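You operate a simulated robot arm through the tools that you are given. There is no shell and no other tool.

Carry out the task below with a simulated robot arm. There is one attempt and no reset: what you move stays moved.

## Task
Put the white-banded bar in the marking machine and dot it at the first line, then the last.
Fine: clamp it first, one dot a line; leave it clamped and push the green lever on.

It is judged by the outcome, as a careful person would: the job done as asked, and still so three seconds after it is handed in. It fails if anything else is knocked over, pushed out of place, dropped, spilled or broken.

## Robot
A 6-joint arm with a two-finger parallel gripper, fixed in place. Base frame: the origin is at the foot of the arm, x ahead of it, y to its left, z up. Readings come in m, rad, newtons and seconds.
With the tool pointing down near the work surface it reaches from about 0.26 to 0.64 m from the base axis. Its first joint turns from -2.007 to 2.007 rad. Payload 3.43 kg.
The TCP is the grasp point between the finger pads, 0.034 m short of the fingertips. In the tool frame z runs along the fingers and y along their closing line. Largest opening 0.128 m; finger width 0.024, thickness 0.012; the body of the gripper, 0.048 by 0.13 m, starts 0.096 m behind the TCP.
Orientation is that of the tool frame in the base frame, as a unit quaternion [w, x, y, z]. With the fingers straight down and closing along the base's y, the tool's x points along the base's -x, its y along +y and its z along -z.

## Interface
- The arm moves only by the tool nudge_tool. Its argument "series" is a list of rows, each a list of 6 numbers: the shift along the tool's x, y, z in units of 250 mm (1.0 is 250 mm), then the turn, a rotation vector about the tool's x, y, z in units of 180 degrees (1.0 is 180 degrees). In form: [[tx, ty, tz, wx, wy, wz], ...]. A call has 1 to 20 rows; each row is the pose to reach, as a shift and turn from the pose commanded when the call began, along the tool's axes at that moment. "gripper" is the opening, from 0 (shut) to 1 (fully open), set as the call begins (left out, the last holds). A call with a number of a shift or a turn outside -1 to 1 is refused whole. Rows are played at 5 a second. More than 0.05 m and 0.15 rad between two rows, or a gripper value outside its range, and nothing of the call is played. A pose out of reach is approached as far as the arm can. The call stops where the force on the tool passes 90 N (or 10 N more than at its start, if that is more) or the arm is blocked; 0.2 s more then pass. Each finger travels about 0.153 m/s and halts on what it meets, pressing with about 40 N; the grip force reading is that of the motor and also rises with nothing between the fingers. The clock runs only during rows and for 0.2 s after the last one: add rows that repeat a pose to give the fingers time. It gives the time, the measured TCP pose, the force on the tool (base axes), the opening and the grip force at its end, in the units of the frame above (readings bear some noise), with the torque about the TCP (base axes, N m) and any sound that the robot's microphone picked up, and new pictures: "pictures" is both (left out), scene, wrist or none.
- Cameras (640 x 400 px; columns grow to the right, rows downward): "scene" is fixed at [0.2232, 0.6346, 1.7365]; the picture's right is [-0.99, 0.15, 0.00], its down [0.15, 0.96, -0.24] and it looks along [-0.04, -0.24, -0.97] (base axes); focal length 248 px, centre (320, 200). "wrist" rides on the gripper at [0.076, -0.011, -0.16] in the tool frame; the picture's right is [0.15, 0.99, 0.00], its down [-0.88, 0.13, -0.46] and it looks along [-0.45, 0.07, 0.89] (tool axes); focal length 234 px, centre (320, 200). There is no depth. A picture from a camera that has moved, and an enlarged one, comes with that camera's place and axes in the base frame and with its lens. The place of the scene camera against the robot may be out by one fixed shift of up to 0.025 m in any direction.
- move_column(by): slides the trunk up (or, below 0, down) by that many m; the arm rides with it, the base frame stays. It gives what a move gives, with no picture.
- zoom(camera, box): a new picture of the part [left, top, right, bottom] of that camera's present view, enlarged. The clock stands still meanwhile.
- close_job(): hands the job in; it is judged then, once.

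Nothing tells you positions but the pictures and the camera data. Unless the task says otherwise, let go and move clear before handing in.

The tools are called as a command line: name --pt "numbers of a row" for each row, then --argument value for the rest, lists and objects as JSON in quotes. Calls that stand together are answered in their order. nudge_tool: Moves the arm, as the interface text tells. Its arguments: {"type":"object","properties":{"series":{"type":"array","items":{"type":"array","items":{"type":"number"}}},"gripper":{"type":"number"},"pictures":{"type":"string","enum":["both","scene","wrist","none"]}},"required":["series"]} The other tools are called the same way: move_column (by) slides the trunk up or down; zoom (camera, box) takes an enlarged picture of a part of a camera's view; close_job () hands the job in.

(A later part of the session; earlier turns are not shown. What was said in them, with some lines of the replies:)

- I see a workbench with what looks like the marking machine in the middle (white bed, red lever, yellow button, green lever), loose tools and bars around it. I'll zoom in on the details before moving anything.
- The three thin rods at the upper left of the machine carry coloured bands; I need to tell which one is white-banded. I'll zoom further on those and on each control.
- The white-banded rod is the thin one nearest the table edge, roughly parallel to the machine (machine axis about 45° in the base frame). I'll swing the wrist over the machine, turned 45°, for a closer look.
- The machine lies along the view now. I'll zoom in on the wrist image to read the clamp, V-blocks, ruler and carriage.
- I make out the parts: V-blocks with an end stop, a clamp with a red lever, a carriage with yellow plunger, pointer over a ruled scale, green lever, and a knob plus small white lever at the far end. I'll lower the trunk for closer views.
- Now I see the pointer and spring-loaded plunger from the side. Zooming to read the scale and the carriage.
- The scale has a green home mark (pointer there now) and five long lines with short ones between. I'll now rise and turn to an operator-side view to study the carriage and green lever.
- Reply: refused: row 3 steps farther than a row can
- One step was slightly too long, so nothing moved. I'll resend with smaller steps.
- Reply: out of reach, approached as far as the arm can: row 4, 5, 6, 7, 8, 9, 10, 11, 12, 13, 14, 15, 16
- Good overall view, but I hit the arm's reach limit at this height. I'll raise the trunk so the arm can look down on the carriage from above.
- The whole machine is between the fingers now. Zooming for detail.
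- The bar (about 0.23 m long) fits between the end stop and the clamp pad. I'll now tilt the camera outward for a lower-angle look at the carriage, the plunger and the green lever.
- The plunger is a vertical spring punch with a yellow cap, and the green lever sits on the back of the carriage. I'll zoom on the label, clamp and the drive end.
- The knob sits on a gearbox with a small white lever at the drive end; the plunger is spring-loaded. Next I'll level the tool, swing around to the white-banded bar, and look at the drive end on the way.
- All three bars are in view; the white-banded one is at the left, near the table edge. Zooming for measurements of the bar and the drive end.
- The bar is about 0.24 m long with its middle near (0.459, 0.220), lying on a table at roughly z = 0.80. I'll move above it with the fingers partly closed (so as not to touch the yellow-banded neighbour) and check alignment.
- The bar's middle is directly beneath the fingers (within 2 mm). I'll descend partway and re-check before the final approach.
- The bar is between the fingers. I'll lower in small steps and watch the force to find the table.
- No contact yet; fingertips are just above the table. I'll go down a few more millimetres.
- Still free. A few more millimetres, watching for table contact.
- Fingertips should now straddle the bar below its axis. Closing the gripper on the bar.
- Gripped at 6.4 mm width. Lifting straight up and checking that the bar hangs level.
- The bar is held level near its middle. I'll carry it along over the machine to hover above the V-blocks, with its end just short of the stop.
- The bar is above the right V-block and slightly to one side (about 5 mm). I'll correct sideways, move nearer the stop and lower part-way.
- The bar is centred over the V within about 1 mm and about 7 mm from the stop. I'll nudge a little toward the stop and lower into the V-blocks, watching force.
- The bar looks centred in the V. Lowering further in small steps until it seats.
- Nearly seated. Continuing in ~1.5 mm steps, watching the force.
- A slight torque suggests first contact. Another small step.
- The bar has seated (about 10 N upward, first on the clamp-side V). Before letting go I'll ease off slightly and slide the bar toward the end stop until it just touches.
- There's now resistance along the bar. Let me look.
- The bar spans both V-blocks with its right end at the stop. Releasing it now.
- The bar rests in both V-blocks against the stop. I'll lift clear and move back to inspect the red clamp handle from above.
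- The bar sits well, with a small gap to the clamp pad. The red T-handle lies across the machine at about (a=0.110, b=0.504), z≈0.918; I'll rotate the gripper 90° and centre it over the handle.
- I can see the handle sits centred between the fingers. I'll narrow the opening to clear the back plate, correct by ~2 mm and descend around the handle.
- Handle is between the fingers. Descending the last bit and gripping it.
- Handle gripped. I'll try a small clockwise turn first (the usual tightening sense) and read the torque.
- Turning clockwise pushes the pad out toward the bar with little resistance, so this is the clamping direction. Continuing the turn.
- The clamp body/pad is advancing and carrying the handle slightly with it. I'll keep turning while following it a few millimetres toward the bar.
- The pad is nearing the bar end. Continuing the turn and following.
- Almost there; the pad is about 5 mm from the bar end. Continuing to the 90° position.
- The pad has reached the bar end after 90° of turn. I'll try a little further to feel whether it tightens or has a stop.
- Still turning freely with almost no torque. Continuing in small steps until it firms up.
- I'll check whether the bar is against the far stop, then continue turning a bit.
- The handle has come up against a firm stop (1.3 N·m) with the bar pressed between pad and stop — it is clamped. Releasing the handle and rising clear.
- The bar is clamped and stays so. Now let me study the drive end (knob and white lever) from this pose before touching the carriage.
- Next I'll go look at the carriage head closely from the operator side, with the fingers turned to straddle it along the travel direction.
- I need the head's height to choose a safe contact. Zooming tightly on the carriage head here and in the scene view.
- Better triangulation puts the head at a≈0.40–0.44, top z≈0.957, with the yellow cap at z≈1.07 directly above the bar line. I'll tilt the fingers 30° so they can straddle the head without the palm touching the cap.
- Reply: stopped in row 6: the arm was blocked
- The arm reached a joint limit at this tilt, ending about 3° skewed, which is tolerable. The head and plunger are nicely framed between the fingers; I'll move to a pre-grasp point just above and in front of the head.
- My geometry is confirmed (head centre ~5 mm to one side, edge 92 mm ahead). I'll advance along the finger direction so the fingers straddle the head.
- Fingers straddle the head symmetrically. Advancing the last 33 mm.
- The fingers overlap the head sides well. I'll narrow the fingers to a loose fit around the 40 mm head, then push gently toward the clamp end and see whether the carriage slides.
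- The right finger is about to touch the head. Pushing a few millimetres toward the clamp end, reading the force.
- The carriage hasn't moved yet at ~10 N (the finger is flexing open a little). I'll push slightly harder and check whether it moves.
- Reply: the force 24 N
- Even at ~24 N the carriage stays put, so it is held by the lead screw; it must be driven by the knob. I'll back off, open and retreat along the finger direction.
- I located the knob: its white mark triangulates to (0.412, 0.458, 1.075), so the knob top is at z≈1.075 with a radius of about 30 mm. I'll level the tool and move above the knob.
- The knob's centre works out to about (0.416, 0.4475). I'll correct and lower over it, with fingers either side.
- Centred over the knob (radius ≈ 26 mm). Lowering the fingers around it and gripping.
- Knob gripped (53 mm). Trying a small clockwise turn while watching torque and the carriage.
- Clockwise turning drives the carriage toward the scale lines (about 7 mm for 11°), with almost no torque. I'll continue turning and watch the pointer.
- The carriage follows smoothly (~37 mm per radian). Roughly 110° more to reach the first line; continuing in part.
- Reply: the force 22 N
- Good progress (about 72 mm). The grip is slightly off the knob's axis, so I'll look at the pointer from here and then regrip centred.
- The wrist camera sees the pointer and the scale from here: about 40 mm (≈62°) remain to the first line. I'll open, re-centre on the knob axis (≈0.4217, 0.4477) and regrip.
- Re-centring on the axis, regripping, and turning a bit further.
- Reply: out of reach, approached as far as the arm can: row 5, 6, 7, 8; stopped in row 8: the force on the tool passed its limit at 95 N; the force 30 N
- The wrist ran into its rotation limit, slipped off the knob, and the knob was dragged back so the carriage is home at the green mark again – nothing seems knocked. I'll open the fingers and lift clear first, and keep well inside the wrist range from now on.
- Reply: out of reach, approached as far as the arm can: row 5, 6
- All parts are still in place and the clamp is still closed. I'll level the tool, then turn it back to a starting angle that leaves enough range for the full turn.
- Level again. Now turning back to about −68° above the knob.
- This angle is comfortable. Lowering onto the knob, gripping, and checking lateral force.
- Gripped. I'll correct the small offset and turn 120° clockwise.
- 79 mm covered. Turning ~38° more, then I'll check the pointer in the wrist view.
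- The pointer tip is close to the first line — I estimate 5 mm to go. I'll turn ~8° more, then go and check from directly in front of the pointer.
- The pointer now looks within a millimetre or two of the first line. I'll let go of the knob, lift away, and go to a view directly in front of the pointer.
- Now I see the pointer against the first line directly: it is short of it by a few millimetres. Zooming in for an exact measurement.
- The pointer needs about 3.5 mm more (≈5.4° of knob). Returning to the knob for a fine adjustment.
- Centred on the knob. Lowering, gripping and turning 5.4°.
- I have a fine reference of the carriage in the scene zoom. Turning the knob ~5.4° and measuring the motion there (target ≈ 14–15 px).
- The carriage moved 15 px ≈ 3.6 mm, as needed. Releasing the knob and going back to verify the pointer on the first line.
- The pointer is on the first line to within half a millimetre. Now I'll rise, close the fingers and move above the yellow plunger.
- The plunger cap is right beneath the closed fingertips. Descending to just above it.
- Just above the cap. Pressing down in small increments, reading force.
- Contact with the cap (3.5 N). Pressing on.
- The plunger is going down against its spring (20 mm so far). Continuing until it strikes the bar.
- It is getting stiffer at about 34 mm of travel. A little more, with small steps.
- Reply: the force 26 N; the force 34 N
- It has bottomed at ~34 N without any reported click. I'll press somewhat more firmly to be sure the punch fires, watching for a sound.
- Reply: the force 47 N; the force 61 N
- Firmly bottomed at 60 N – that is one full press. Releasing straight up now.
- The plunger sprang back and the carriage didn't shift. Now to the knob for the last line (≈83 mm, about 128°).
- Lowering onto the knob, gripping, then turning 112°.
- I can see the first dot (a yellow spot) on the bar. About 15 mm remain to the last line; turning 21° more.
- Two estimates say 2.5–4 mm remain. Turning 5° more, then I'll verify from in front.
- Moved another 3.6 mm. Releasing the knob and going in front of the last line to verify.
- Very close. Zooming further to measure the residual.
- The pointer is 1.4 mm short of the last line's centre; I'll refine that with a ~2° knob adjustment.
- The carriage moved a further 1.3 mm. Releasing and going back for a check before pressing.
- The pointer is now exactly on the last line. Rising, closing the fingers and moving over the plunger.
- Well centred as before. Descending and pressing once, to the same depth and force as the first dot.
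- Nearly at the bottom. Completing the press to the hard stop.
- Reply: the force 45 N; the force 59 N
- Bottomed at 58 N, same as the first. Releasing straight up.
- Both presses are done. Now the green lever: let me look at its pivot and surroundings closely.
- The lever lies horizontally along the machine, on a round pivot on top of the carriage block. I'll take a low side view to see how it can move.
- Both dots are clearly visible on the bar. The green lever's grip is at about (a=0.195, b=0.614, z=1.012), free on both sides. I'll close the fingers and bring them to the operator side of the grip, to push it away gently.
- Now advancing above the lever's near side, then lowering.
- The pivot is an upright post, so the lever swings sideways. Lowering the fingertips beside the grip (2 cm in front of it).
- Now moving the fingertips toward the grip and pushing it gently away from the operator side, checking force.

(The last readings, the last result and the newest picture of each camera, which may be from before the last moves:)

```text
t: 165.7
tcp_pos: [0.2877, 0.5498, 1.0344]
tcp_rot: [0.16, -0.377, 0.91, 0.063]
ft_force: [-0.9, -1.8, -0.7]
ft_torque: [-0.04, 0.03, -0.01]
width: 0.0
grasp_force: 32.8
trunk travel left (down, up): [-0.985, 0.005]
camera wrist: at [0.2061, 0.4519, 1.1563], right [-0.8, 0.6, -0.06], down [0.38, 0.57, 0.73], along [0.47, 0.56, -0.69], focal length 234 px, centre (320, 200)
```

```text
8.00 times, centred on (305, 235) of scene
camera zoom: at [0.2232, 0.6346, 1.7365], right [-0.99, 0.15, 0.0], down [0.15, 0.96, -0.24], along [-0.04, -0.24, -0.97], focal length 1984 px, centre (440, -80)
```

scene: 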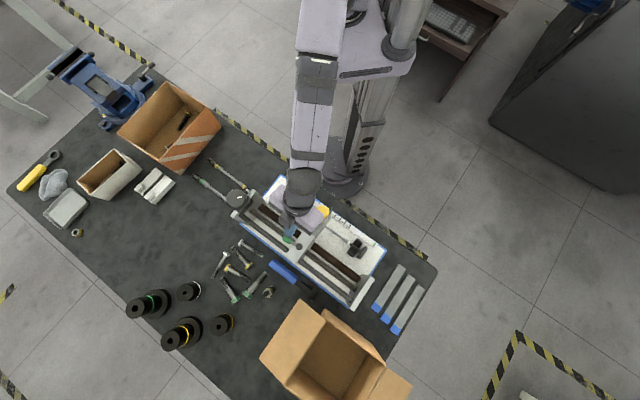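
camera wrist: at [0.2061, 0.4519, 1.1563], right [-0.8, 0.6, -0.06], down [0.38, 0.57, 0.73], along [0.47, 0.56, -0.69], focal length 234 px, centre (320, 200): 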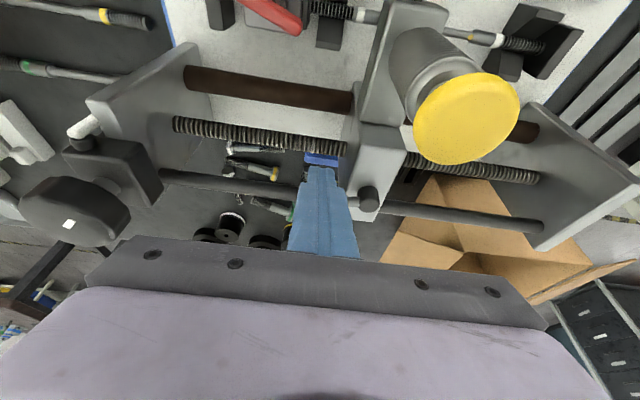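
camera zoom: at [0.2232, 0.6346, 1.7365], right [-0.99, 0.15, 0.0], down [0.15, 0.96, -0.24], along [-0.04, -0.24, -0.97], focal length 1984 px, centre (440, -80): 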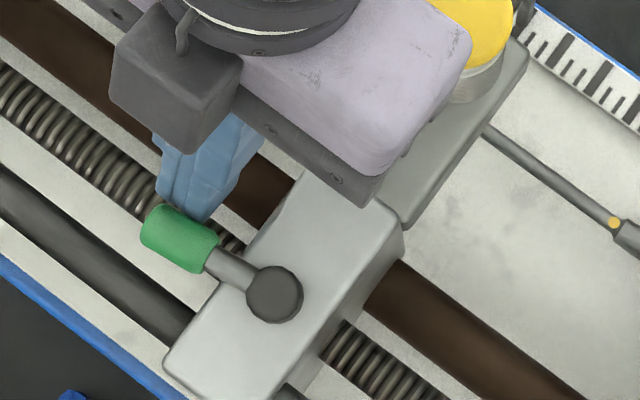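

The lever is swinging away with only about 2 N. I'll keep pushing along its arc.

nudge_tool --pt "-0.0188 0 0.0068 0 0 0" --pt "-0.0376 0.002 0.0137 0 0 0" --pt "-0.0564 0.004 0.0205 0 0 0" --pictures "wrist"

zoom --camera "scene" --box '[270, 210, 340, 260]'

```text
t: 166.5
tcp_pos: [0.2976, 0.5608, 1.0344]
tcp_rot: [0.16, -0.377, 0.91, 0.064]
ft_force: [-1.0, -0.6, -2.8]
ft_torque: [-0.03, 0.06, 0.03]
width: 0.0
grasp_force: 33.0
trunk travel left (down, up): [-0.985, 0.005]
camera wrist: at [0.2159, 0.4635, 1.1566], right [-0.8, 0.6, -0.06], down [0.38, 0.57, 0.73], along [0.47, 0.56, -0.69], focal length 234 px, centre (320, 200)
```

wrist: 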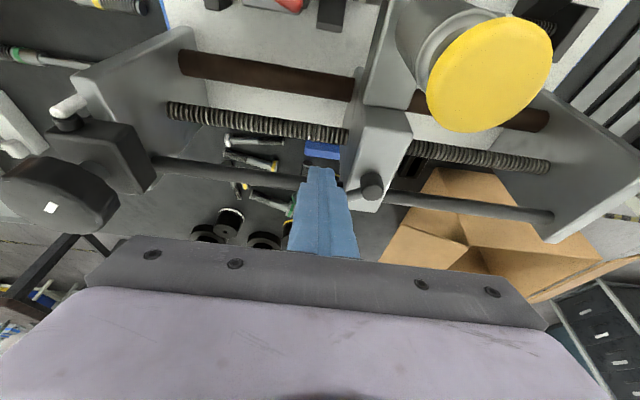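

```text
8.00 times, centred on (305, 235) of scene
camera zoom: at [0.2232, 0.6346, 1.7365], right [-0.99, 0.15, 0.0], down [0.15, 0.96, -0.24], along [-0.04, -0.24, -0.97], focal length 1984 px, centre (440, -80)
```

zoom: 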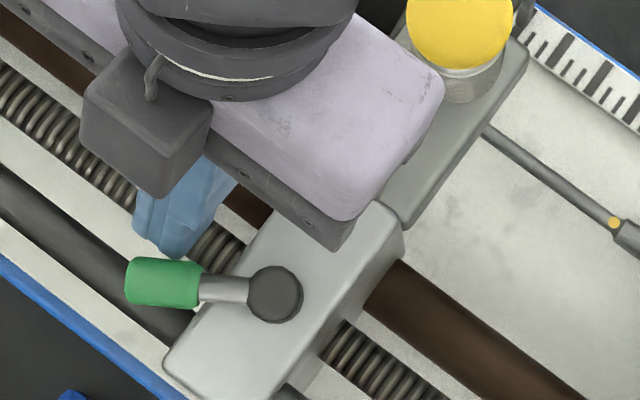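

The lever has turned about 31° and still swings freely. Continuing along the arc.

nudge_tool --pt "-0.0226 0.009 0.0082 0 0 0" --pt "-0.0451 0.019 0.0164 0 0 0" --pt "-0.0677 0.028 0.0246 0 0 0" --pictures "wrist"

zoom --camera "scene" --box '[270, 210, 340, 260]'

```text
t: 167.3
tcp_pos: [0.3058, 0.577, 1.033]
tcp_rot: [0.161, -0.378, 0.909, 0.064]
ft_force: [0.2, -0.6, 0.1]
ft_torque: [-0.03, 0.0, -0.04]
width: 0.0002
grasp_force: 32.7
trunk travel left (down, up): [-0.985, 0.005]
camera wrist: at [0.2241, 0.4811, 1.1567], right [-0.8, 0.6, -0.05], down [0.38, 0.57, 0.73], along [0.47, 0.56, -0.68], focal length 234 px, centre (320, 200)
```

wrist: 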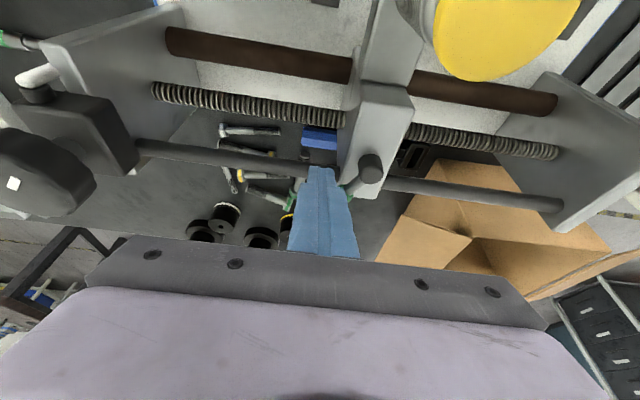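

```text
8.00 times, centred on (305, 235) of scene
camera zoom: at [0.2232, 0.6346, 1.7365], right [-0.99, 0.15, 0.0], down [0.15, 0.96, -0.24], along [-0.04, -0.24, -0.97], focal length 1984 px, centre (440, -80)
```

zoom: 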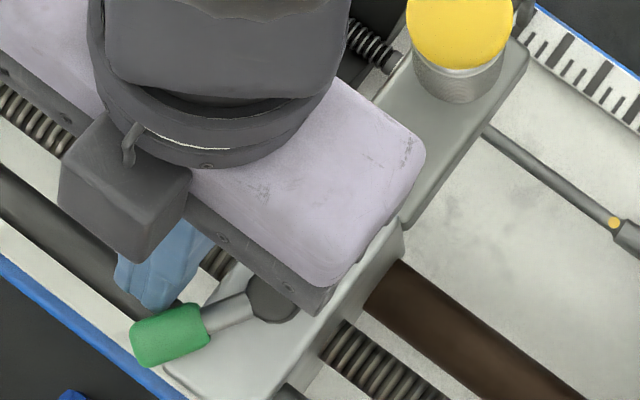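

Turned about 58° now. Continuing a bit further to find its stop, lifting slightly to clear the block top.

nudge_tool --pt "-0.017 0.012 0.0005 0 0 0" --pt "-0.034 0.028 0.001 0 0 0" --pt "-0.0514 0.044 0.0016 0 0 0" --pictures "wrist"

zoom --camera "scene" --box '[270, 210, 340, 260]'

```text
t: 168.1
tcp_pos: [0.3053, 0.5817, 1.0361]
tcp_rot: [0.153, -0.377, 0.912, 0.054]
ft_force: [-3.1, -36.5, -1.4]
ft_torque: [-0.79, 0.04, -0.16]
width: 0.0003
grasp_force: 33.0
trunk travel left (down, up): [-0.985, 0.005]
camera wrist: at [0.224, 0.4878, 1.1598], right [-0.79, 0.6, -0.06], down [0.39, 0.59, 0.71], along [0.47, 0.54, -0.7], focal length 234 px, centre (320, 200)
```

wrist: 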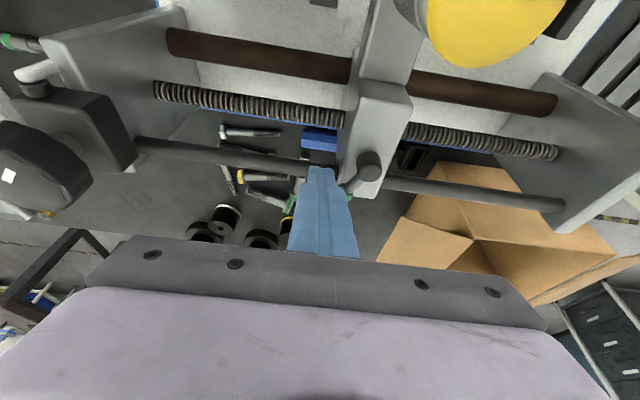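

```text
8.00 times, centred on (305, 235) of scene
camera zoom: at [0.2232, 0.6346, 1.7365], right [-0.99, 0.15, 0.0], down [0.15, 0.96, -0.24], along [-0.04, -0.24, -0.97], focal length 1984 px, centre (440, -80)
```

zoom: 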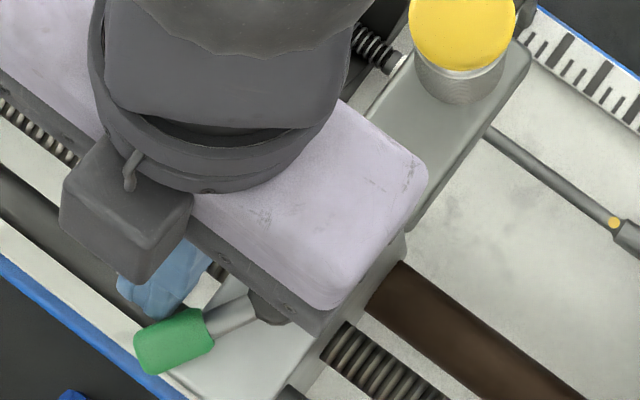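

The lever has hit its stop at about 62° (force jumped). That's the far position. I'll back off at once and check that it stays.

nudge_tool --pt "0.04 -0.044 -0.004 0 0 0" --pt "0.09 -0.06 -0.02 0 0 0" --pt "0.16 -0.06 -0.05 0 0 0" --pt "0.2 -0.06 -0.15 0 0 0" --pt "0.2 -0.06 -0.3 0 0 0" --pt "0.2 -0.06 -0.3 0 0 0"

zoom --camera "scene" --box '[270, 210, 340, 260]'

zoom --camera "wrist" --box '[250, 60, 420, 220]'

```text
t: 169.5
tcp_pos: [0.2663, 0.5327, 1.0913]
tcp_rot: [0.159, -0.377, 0.91, 0.063]
ft_force: [-0.6, 0.7, -0.3]
ft_torque: [0.0, 0.01, -0.02]
width: 0.0002
grasp_force: 32.6
trunk travel left (down, up): [-0.985, 0.005]
camera wrist: at [0.1842, 0.4361, 1.2137], right [-0.8, 0.6, -0.06], down [0.38, 0.57, 0.73], along [0.47, 0.56, -0.69], focal length 234 px, centre (320, 200)
```

scene: 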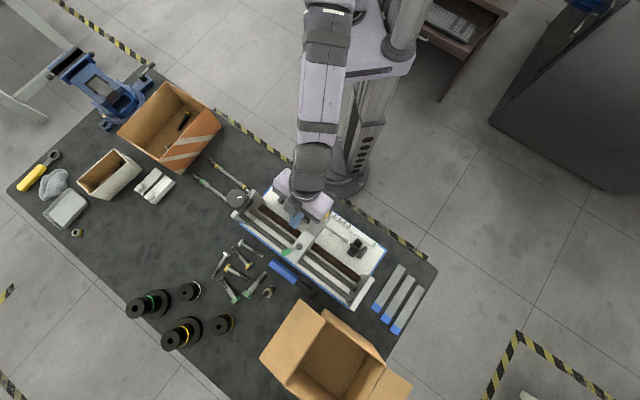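
wrist: 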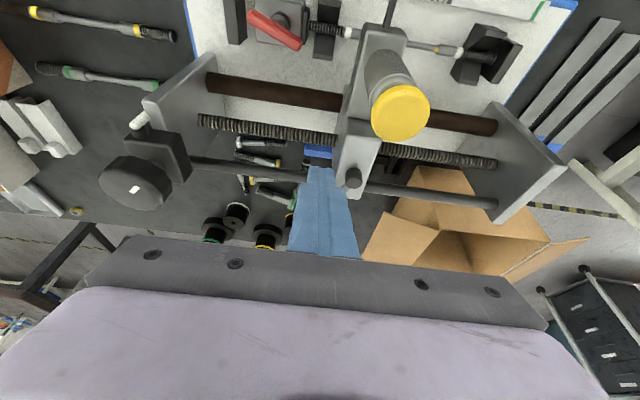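

```text
8.00 times, centred on (305, 235) of scene
camera zoom: at [0.2232, 0.6346, 1.7365], right [-0.99, 0.15, 0.0], down [0.15, 0.96, -0.24], along [-0.04, -0.24, -0.97], focal length 1984 px, centre (440, -80)
```

zoom: 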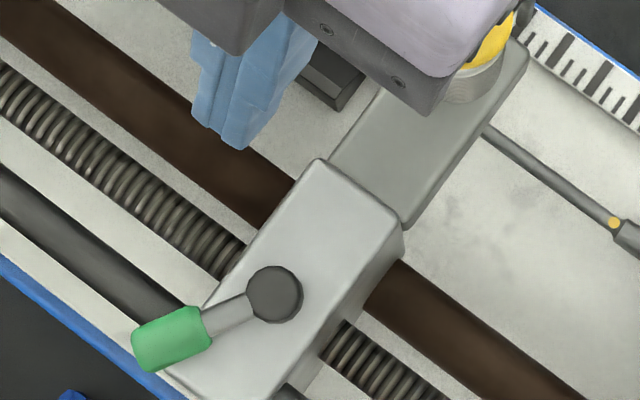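

```text
2.50 times, centred on (335, 140) of wrist
camera zoom: at [0.1842, 0.4361, 1.2137], right [-0.8, 0.6, -0.06], down [0.38, 0.57, 0.73], along [0.47, 0.56, -0.69], focal length 585 px, centre (282, 350)
```

zoom: 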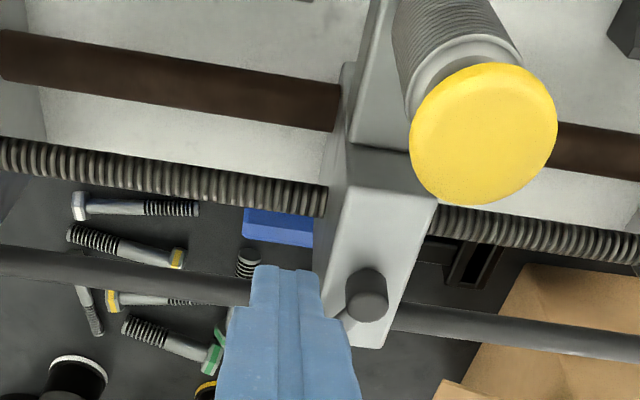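

The lever stays in its new position, and the carriage, bar and clamp look unchanged. I'll lift up and away clear of the machine.

nudge_tool --pt "-0.041 0 -0.113 0 0 0" --pt "-0.082 0 -0.226 0 0 0" --pt "0.02 0 -0.32 0 0.022 0" --pt "0.12 0 -0.42 0 0.044 0" --pt "0.22 0 -0.52 0 0.067 0" --pt "0.31 0 -0.6 0 0.089 0" --pt "0.4 0 -0.656 0 0.111 0" --pt "0.4 0 -0.656 0 0.111 0"

zoom --camera "scene" --box '[230, 160, 400, 310]'

zoom --camera "wrist" --box '[180, 60, 460, 240]'

```text
t: 171.3
tcp_pos: [0.1587, 0.4273, 1.2132]
tcp_rot: [-0.001, -0.382, 0.924, -0.003]
ft_force: [0.3, 0.0, 0.2]
ft_torque: [0.0, 0.01, -0.01]
width: 0.0001
grasp_force: 33.0
trunk travel left (down, up): [-0.985, 0.005]
camera wrist: at [0.113, 0.3658, 1.3705], right [-0.8, 0.6, -0.01], down [0.53, 0.72, 0.45], along [0.27, 0.36, -0.89], focal length 234 px, centre (320, 200)
```

scene: 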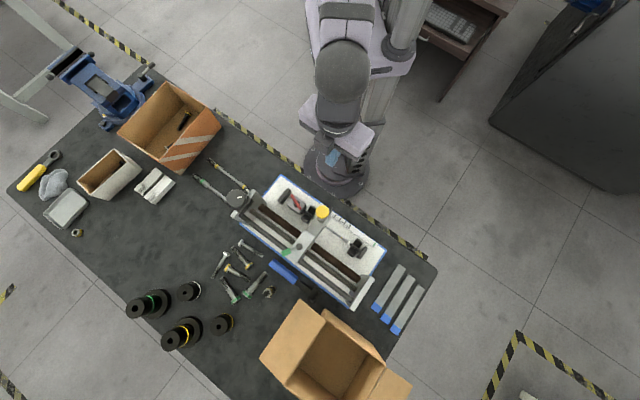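
wrist: 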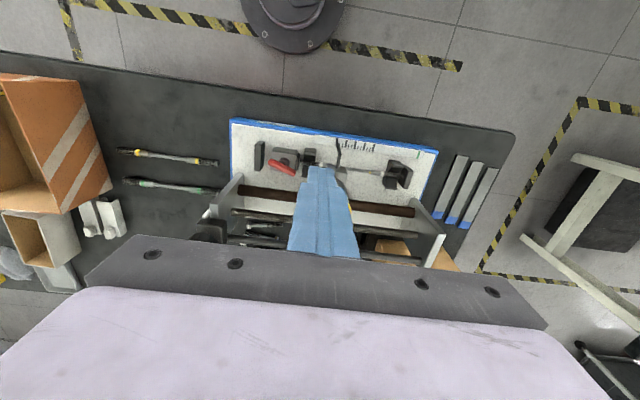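

```text
2.67 times, centred on (315, 235) of scene
camera zoom: at [0.2232, 0.6346, 1.7365], right [-0.99, 0.15, 0.0], down [0.15, 0.96, -0.24], along [-0.04, -0.24, -0.97], focal length 661 px, centre (333, 107)
```

zoom: 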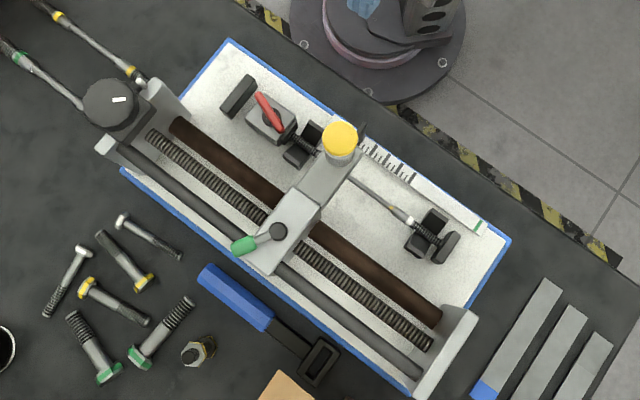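

```text
2.22 times, centred on (320, 150) of wrist
camera zoom: at [0.113, 0.3658, 1.3705], right [-0.8, 0.6, -0.01], down [0.53, 0.72, 0.45], along [0.27, 0.36, -0.89], focal length 520 px, centre (320, 311)
```

zoom: 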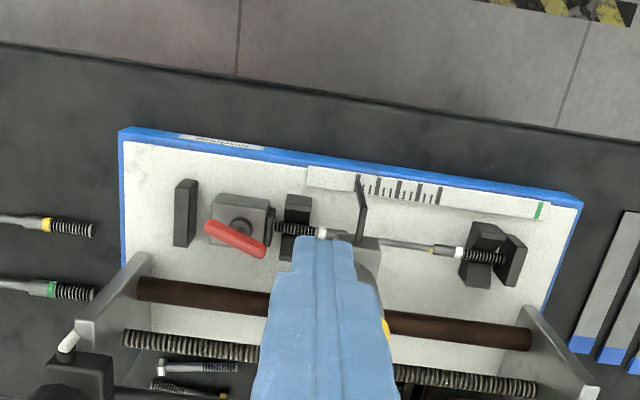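

The bar is clamped in the V-blocks, with one dot at the first line and one at the last. The green lever is against its far stop. Nothing else on the bench has moved and the arm is clear, so I'm handing in.

close_job

```text
The job is handed in.
```

The white-banded bar is in the marking machine, clamped, with one dot at the first line and one at the last, and the job is handed in. I don't have the judge's result.

- **Clamping:** I clamped the bar before dotting. The red handle is turned to its stop and is still closed.
- **Dots:** I took the first line as the one nearest the green mark. The pointer was within about half a millimetre of each line when I pressed, once per line. I saw both dots on the bar afterwards.
- **Green lever:** I pushed it about 60° away from the operator side until it hit its stop, and it stayed there. There is no on/off marking on it, so I took that direction as "on".
- **Slip while turning the knob:** Before the first dot, the arm reached its wrist limit and the knob slipped back, which returned the carriage to its start. I turned it again, and nothing was knocked or moved.

The carriage is still at the last line, and the arm is clear of the machine.
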